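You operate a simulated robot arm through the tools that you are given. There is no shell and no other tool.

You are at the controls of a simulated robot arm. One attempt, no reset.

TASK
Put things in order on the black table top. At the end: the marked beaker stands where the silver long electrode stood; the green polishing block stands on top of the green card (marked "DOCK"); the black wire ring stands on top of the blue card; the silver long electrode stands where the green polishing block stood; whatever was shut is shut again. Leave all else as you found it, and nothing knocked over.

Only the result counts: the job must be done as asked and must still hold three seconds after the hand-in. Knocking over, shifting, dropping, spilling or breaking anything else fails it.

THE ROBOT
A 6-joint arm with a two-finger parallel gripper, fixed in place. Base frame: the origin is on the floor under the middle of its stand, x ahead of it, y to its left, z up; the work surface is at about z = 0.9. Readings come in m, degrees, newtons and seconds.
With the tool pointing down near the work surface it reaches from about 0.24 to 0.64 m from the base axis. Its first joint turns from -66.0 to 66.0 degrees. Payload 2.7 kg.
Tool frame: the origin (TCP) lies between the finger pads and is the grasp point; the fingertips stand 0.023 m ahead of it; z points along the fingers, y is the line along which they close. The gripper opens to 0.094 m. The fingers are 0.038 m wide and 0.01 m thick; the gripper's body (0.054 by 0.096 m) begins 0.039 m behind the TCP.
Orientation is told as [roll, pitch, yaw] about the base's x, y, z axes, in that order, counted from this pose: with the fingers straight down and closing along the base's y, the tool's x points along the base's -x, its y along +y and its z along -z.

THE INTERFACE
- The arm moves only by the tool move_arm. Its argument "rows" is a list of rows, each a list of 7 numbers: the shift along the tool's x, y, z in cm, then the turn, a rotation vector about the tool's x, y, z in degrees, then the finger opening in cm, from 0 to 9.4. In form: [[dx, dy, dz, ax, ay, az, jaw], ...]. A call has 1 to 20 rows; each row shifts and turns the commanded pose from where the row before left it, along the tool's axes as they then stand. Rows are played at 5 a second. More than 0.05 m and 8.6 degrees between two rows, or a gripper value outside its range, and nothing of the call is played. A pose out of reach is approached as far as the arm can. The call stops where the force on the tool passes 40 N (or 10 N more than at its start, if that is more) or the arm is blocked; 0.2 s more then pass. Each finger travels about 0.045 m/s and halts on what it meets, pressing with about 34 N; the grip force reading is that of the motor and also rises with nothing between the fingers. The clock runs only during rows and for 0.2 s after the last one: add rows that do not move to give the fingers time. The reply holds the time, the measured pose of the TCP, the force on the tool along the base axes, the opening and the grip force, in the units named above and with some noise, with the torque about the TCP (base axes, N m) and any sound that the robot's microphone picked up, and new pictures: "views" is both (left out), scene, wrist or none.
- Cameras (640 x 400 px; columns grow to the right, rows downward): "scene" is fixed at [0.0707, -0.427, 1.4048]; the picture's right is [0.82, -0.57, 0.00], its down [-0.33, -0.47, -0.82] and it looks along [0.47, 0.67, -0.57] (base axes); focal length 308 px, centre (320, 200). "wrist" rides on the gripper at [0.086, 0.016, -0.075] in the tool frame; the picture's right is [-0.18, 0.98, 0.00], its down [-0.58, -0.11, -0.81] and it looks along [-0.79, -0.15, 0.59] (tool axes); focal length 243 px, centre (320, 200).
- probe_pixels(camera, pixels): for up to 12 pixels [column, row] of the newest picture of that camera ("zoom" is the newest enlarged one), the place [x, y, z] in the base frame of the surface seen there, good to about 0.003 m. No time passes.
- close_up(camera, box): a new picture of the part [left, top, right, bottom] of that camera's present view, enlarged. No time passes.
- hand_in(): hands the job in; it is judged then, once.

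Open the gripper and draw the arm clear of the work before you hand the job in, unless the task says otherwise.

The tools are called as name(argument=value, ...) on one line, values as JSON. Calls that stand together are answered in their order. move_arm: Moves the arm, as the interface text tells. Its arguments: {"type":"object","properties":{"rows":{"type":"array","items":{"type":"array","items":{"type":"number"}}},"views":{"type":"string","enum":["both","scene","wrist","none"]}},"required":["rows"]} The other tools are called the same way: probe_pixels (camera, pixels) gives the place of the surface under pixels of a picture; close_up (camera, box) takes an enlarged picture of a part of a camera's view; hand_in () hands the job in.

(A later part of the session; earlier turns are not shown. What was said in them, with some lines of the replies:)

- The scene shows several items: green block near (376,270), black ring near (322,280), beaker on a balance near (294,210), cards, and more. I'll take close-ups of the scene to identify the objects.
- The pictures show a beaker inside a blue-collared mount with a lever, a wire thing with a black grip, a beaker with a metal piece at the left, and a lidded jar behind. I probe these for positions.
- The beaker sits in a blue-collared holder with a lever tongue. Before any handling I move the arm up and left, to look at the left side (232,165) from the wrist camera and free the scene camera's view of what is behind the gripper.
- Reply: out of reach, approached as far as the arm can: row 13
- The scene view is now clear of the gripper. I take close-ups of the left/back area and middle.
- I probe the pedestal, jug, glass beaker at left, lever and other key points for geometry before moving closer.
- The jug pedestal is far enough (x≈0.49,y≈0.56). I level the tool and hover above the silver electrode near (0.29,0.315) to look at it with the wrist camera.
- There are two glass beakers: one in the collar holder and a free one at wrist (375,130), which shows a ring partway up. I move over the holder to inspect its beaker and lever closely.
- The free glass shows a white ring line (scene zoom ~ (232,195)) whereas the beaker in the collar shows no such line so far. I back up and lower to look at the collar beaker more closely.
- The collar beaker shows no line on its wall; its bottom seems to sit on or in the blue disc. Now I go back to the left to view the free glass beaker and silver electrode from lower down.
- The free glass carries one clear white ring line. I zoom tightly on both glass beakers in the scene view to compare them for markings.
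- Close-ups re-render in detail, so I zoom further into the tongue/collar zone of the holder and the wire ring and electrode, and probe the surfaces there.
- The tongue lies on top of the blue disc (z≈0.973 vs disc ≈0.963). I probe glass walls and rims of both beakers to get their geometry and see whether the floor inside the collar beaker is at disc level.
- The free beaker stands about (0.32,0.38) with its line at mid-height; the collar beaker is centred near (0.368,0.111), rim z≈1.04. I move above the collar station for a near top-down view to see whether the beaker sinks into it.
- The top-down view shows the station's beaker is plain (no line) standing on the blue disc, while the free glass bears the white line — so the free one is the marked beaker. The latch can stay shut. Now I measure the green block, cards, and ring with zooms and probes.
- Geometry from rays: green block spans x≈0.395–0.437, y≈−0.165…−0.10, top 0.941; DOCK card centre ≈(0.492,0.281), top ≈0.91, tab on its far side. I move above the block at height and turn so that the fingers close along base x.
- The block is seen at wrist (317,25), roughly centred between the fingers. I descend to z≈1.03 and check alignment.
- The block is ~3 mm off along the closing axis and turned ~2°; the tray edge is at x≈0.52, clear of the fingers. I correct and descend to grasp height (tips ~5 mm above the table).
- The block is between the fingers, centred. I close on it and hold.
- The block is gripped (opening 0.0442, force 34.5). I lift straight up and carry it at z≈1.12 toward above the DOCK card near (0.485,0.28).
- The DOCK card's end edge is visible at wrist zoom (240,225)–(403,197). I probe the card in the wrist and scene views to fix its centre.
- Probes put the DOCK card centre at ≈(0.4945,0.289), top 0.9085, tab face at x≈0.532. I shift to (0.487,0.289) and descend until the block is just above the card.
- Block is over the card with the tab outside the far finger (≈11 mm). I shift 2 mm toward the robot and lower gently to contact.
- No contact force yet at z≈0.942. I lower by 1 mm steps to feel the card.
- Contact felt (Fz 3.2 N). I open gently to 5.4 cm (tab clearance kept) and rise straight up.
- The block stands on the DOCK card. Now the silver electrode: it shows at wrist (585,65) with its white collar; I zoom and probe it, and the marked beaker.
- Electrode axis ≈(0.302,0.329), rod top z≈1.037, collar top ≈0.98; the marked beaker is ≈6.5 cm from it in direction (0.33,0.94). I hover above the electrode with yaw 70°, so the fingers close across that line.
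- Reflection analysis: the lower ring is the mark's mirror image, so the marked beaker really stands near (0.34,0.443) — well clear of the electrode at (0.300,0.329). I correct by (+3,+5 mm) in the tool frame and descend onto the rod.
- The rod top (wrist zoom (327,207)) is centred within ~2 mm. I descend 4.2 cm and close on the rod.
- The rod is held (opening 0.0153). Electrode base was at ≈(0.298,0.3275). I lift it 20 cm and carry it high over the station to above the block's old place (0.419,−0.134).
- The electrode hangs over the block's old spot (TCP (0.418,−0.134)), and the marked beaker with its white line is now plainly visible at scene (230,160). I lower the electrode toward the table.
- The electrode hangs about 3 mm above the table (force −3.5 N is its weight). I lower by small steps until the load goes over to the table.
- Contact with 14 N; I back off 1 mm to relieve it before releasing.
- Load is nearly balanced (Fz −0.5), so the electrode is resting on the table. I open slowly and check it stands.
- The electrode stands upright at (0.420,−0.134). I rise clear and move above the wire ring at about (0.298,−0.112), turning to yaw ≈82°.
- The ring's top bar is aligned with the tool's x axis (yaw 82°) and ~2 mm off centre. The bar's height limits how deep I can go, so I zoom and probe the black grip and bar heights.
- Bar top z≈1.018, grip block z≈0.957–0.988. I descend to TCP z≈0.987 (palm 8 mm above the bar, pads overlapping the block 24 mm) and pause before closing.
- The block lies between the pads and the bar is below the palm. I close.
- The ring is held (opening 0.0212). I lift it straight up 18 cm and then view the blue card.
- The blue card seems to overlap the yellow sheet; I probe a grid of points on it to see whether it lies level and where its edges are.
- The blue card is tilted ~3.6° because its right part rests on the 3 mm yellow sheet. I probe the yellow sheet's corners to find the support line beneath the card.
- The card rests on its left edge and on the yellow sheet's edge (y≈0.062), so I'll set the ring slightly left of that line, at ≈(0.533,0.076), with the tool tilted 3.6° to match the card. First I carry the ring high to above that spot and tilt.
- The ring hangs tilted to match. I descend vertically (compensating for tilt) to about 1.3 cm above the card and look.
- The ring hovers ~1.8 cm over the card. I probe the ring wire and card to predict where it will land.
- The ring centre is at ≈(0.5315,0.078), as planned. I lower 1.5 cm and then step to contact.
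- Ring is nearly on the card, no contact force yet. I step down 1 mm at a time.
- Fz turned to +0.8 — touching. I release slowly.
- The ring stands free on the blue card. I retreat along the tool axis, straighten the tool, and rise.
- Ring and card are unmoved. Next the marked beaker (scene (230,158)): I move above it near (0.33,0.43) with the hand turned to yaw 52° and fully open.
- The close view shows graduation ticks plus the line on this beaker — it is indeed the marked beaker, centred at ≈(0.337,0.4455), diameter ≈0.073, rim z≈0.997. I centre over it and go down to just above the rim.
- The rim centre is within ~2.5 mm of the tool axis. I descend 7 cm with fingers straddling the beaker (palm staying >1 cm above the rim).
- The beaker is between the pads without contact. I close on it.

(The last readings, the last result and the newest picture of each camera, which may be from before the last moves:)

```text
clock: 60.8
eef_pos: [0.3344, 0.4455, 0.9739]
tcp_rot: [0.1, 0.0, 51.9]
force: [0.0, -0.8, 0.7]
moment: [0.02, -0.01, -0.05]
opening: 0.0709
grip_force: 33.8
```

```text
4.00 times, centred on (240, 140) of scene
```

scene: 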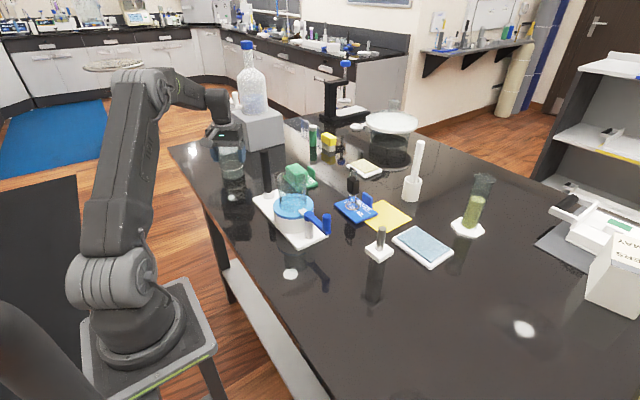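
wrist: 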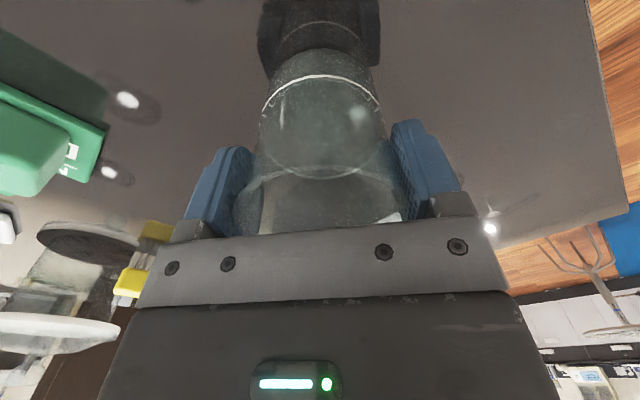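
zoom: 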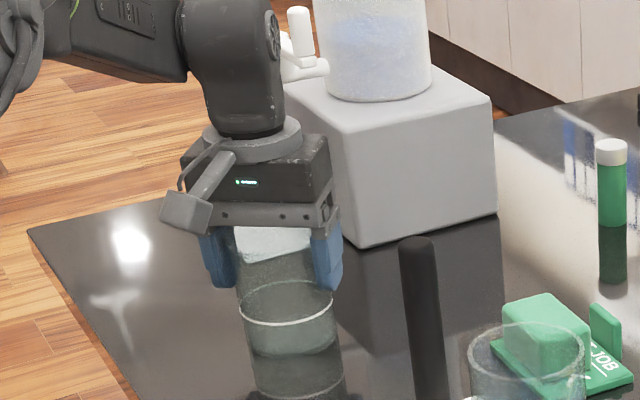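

The beaker is held (opening 0.0709). I lift it 4 cm, keep it level, and carry it slowly to where the electrode stood (≈(0.298,0.3275)).

move_arm(rows=[[0, 0, -1.0, 0, 0, 0, 6.6], [0, 0, -1.5, 0, 0, 0, 6.6], [0, 0, -1.5, 0, 0, 0, 6.6], [0, 0, 0, 0, 0, 0, 6.6], [1.91, -0.74, 0, 0, 0, 0, 6.6], [1.91, -0.74, 0, 0, 0, 0, 6.6], [1.91, -0.74, 0, 0, 0, 0, 6.6], [1.91, -0.74, 0, 0, 0, 0, 6.6], [1.91, -0.74, 0, 0, 0, 0, 6.6], [1.91, -0.74, 0, 0, 0, 0, 6.6], [0, 0, 0, 0, 0, 0, 6.6]])

close_up(camera="scene", box=[190, 110, 290, 210])

```text
clock: 63.2
eef_pos: [0.2991, 0.3287, 1.0132]
tcp_rot: [0.0, 0.0, 51.9]
force: [0.3, 0.7, -1.9]
moment: [-0.03, 0.02, -0.02]
opening: 0.0709
grip_force: 34.2
```

scene: 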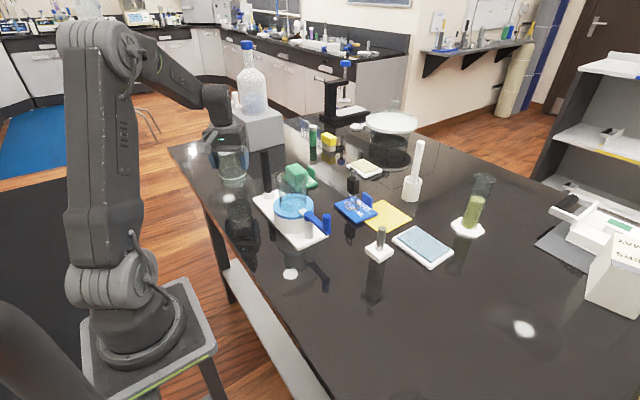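
wrist: 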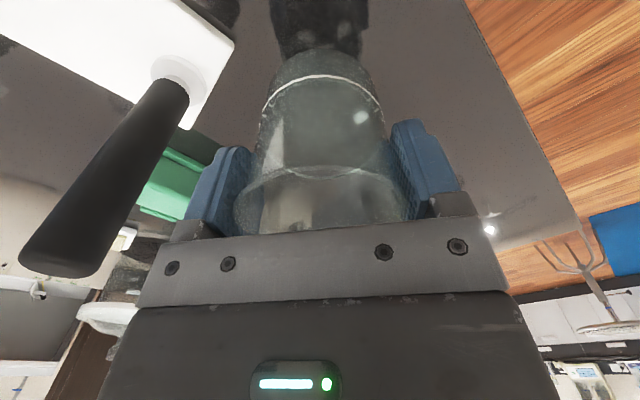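

```text
4.00 times, centred on (240, 160) of scene
```

zoom: 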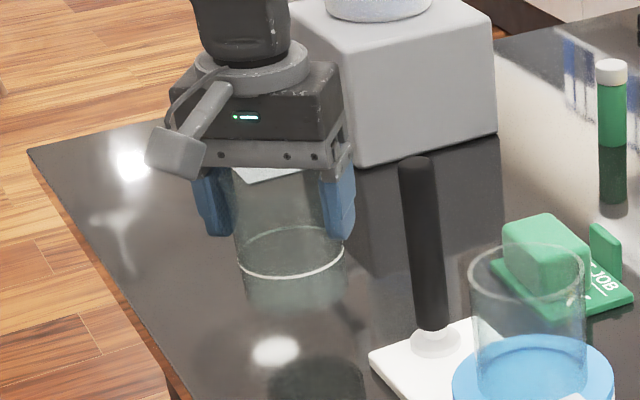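

The beaker hangs level 4 cm above the electrode's old spot (TCP (0.299,0.3287)). I lower it 3.6 cm, then step down to contact.

move_arm(rows=[[0, 0, 1.5, 0, 0, 0, 6.6], [0, 0, 1.5, 0, 0, 0, 6.6], [0, 0, 0.6, 0, 0, 0, 6.6], [0, 0, 0.15, 0, 0, 0, 6.6], [0, 0, 0, 0, 0, 0, 6.6]], views="none")

```text
clock: 64.4
eef_pos: [0.2996, 0.3288, 0.9756]
tcp_rot: [0.0, 0.1, 51.9]
force: [0.4, -0.3, -1.3]
moment: [0.0, -0.01, -0.01]
opening: 0.0709
grip_force: 34.5
```

move_arm(rows=[[0, 0, 0.08, 0, 0, 0, 6.6], [0, 0, 0, 0, 0, 0, 6.6]], views="none")

```text
clock: 65.0
eef_pos: [0.3002, 0.3289, 0.9754]
tcp_rot: [0.1, 0.0, 52.0]
force: [0.5, 0.2, 0.1]
moment: [0.03, 0.04, 0.01]
opening: 0.0713
grip_force: 34.3
```

Load is going over (Fz −1.9 → 0.1). One more half-millimetre, then check.

move_arm(rows=[[0, 0, 0.05, 0, 0, 0, 6.6], [0, 0, 0, 0, 0, 0, 6.6]], views="none")

close_up(camera="scene", box=[190, 110, 290, 210])

```text
clock: 65.6
eef_pos: [0.2996, 0.3289, 0.9749]
tcp_rot: [0.0, 0.0, 51.8]
force: [0.1, 0.6, -1.3]
moment: [-0.04, 0.03, -0.01]
opening: 0.0713
grip_force: 33.9
```

```text
4.00 times, centred on (240, 160) of scene
```

zoom: 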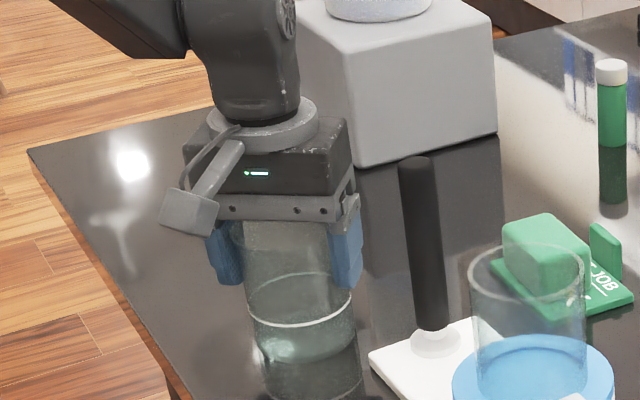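

move_arm(rows=[[0, 0, 0.07, 0, 0, 0, 6.6], [0, 0, 0, 0, 0, 0, 6.6]], views="none")

```text
clock: 66.2
eef_pos: [0.2984, 0.3291, 0.9753]
tcp_rot: [-0.1, 0.0, 51.9]
force: [0.2, -1.1, 0.5]
moment: [-0.06, 0.05, 0.04]
opening: 0.0711
grip_force: 33.4
```

move_arm(rows=[[0, 0, 0.07, 0, 0, 0, 6.6], [0, 0, 0, 0, 0, 0, 6.6]], views="none")

```text
clock: 66.8
eef_pos: [0.299, 0.3286, 0.9747]
tcp_rot: [0.0, -0.1, 51.9]
force: [-4.2, 0.4, 9.8]
moment: [-0.11, 0.15, 0.01]
opening: 0.071
grip_force: 33.7
```

Firm contact (9.8 N). I back off 0.5 mm and open the fingers slowly.

move_arm(rows=[[0, 0, -0.06, 0, 0, 0, 6.6], [0, 0, 0, 0, 0, 0, 6.6], [0, 0, 0, 0, 0, 0, 7.2], [0, 0, 0, 0, 0, 0, 7.6], [0, 0, 0, 0, 0, 0, 8.4], [0, 0, 0, 0, 0, 0, 9.4], [0, 0, 0, 0, 0, 0, 9.4]])

close_up(camera="scene", box=[190, 110, 290, 210])

close_up(camera="wrist", box=[200, 50, 440, 240])

```text
clock: 68.4
eef_pos: [0.299, 0.3282, 0.975]
tcp_rot: [0.0, 0.0, 51.8]
force: [0.5, -0.6, 0.2]
moment: [0.02, 0.02, -0.01]
opening: 0.0941
grip_force: 0.1
```

scene: 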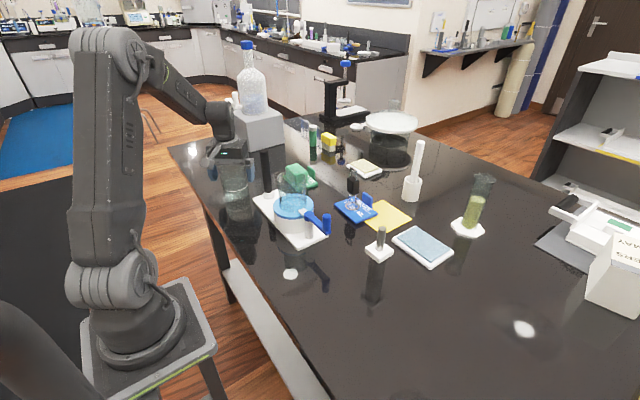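
wrist: 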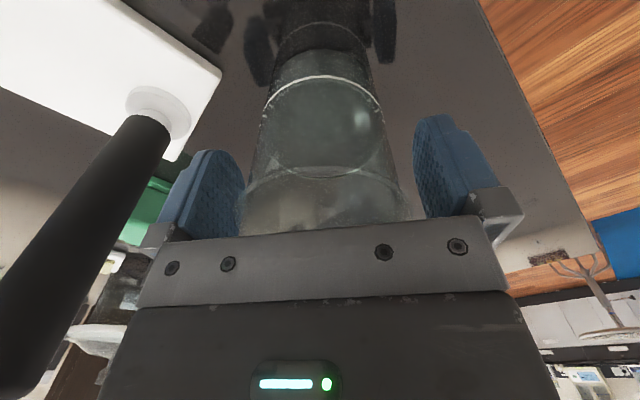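

```text
4.00 times, centred on (240, 160) of scene
```

zoom: 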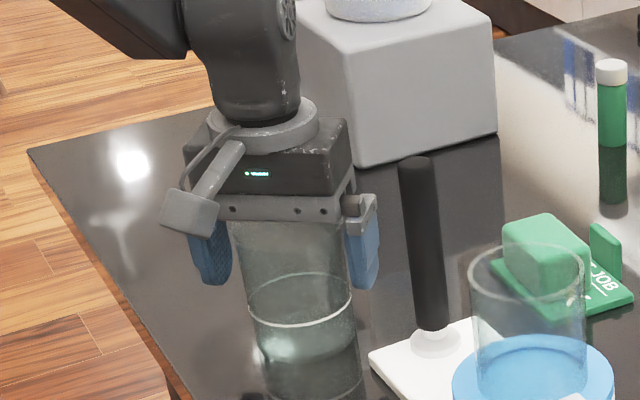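

```text
2.11 times, centred on (320, 145) of wrist
```

zoom: 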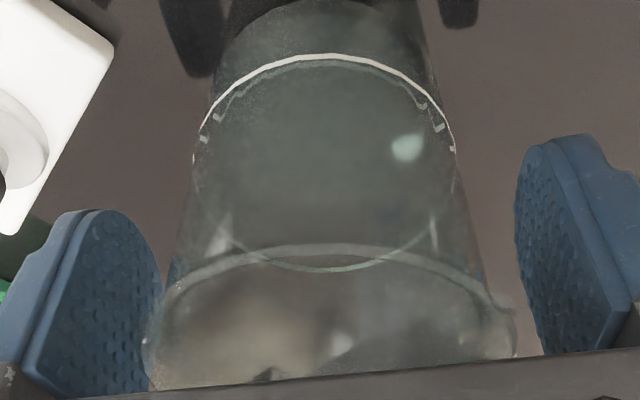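

The beaker stands free between the open fingers. I rise straight up and withdraw, then inspect everything.

move_arm(rows=[[0, 0, -1.5, 0, 0, 0, 9.4], [0, 0, -3, 0, 0, 0, 9.4], [0, 0, -4.5, 0, 0, 0, 9.4], [0, 0, -4.5, 0, 0, 0, 9.4], [0, 0, -4.5, 0, 0, 0, 9.4], [0, 0, 0, 0, 0, 0, 9.4]])

close_up(camera="scene", box=[200, 130, 320, 230])

close_up(camera="scene", box=[320, 160, 460, 280])

close_up(camera="wrist", box=[200, 0, 440, 200])

```text
clock: 69.8
eef_pos: [0.2982, 0.3271, 1.1519]
tcp_rot: [0.0, 0.0, 51.9]
force: [0.2, 0.8, 0.0]
moment: [-0.01, -0.01, 0.03]
opening: 0.0938
grip_force: 0.1
```

scene: 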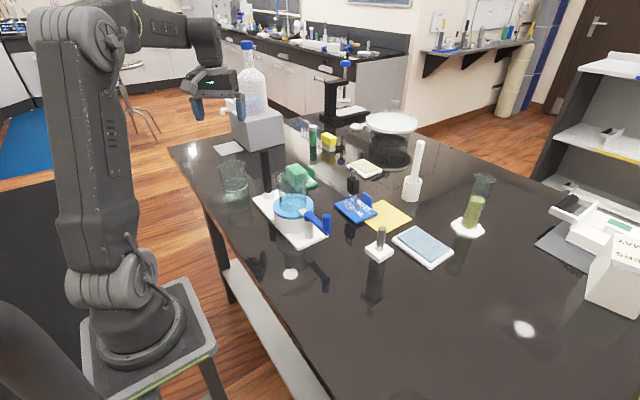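
wrist: 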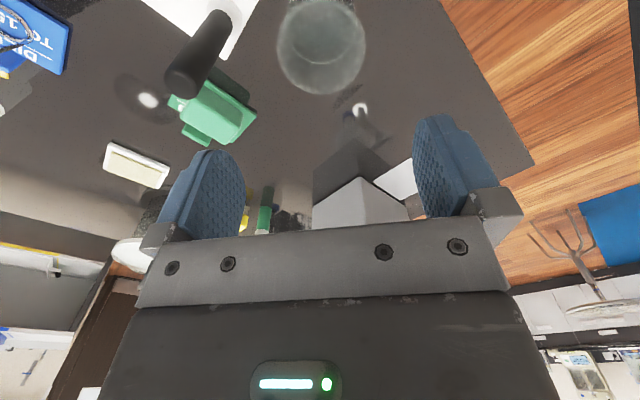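

```text
4.00 times, centred on (260, 180) of scene
```

zoom: 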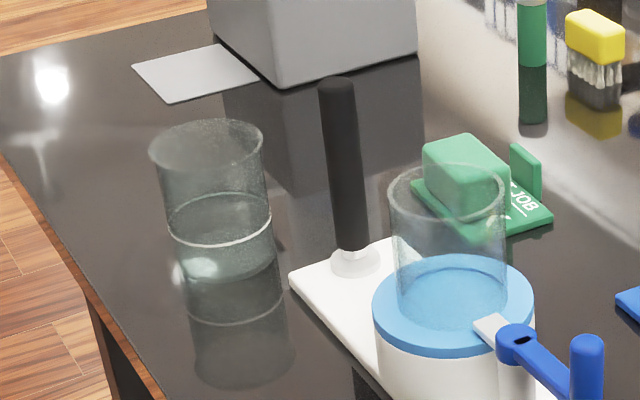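

```text
3.33 times, centred on (390, 220) of scene
```

zoom: 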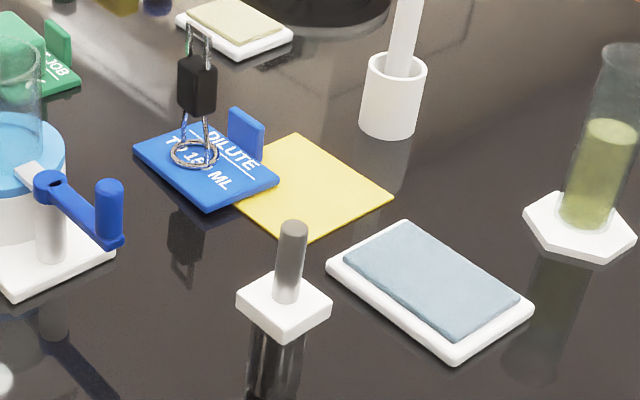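

```text
2.00 times, centred on (320, 100) of wrist
```

zoom: 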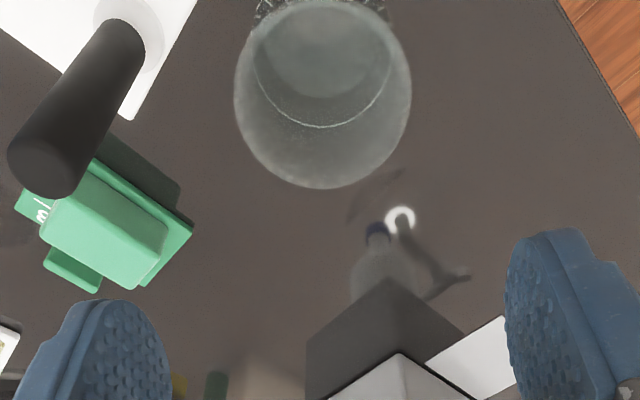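

All four items are in place: beaker at ≈(0.299,0.329), electrode at (0.420,−0.134), block on DOCK, ring on the blue card; the latch and lidded jar were never opened. I raise the arm further clear and re-check stability.

move_arm(rows=[[0, 0, -4, 0, 0, 0, 9.4], [1.5, -3, -3, 0, 0, 0, 9.4], [1.5, -3, 0, 0, 0, 0, 9.4], [0, 0, 0, 0, 0, 0, 9.4], [0, 0, 0, 0, 0, 0, 9.4], [0, 0, 0, 0, 0, 0, 9.4], [0, 0, 0, 0, 0, 0, 9.4], [0, 0, 0, 0, 0, 0, 9.4]])

close_up(camera="scene", box=[200, 130, 440, 300])

probe_pixels(camera="scene", pixels=[[379, 250], [380, 235], [352, 187], [355, 205], [295, 172], [390, 218], [230, 180], [325, 222]])

```text
clock: 71.6
eef_pos: [0.3267, 0.2669, 1.2236]
tcp_rot: [0.0, -0.1, 51.9]
force: [-0.2, 0.1, 0.6]
moment: [0.06, 0.0, 0.01]
opening: 0.0941
grip_force: 0.0
```

scene: 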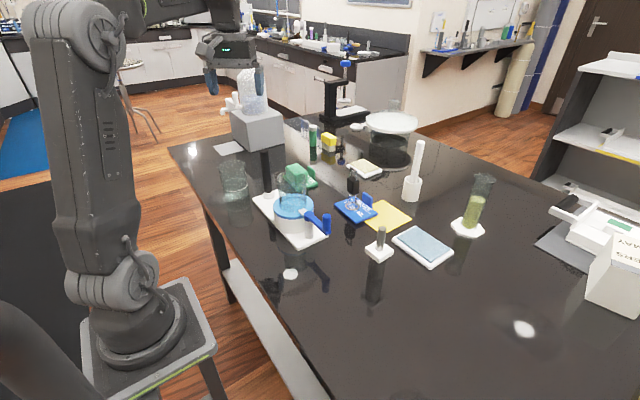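
wrist: 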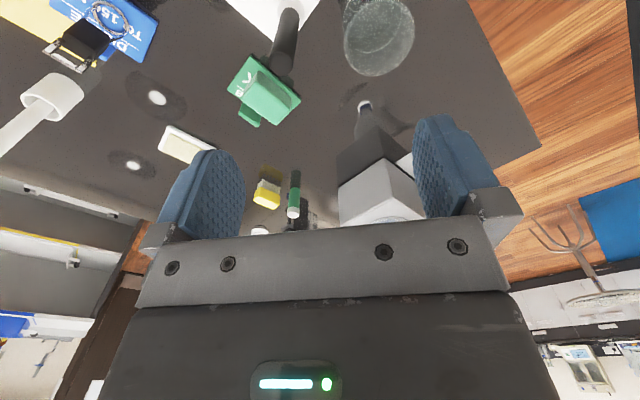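

```text
2.35 times, centred on (320, 215) of scene
```

zoom: 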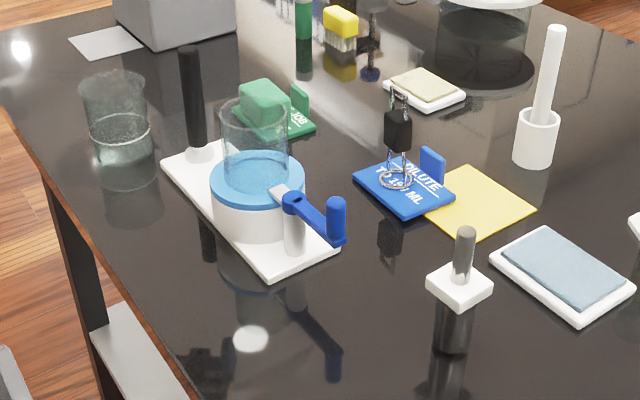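

```text
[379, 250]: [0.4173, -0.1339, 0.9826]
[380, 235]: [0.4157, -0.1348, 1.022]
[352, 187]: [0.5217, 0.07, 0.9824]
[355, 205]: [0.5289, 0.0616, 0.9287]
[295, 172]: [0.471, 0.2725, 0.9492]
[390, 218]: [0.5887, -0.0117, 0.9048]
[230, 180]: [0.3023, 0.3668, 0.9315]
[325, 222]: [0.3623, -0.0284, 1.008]
```

Everything stands steady: electrode at (0.417,−0.134), ring on the blue card, block on DOCK, marked beaker at the electrode's old place, the lever latch still shut, gripper open and clear. I hand in.

hand_in()

```text
The job is handed in.
```

I moved all four items and handed the job in; I haven't seen the verdict. Nothing was knocked over, and everything stood steady in the last pictures.

| Item | Where it stands now |
|---|---|
| Green polishing block | On the green "DOCK" card |
| Silver long electrode | About (0.420, −0.134), where the block stood |
| Marked beaker | About (0.299, 0.329), where the electrode stood |
| Black wire ring | On the blue card |

- **Which beaker:** there were two glass beakers. I moved the free-standing one because it has tick marks and a white line. The one on the latched holder showed no marks in close-up.
- **Shut things:** I opened nothing. The lever on the holder and the lid on the jar are as they were.
- **Tilted blue card:** the blue card was already tilted about 3.6° because one end rests on the yellow sheet. I set the ring about 1 cm off its centre so the card would not tip, and the card did not visibly move.
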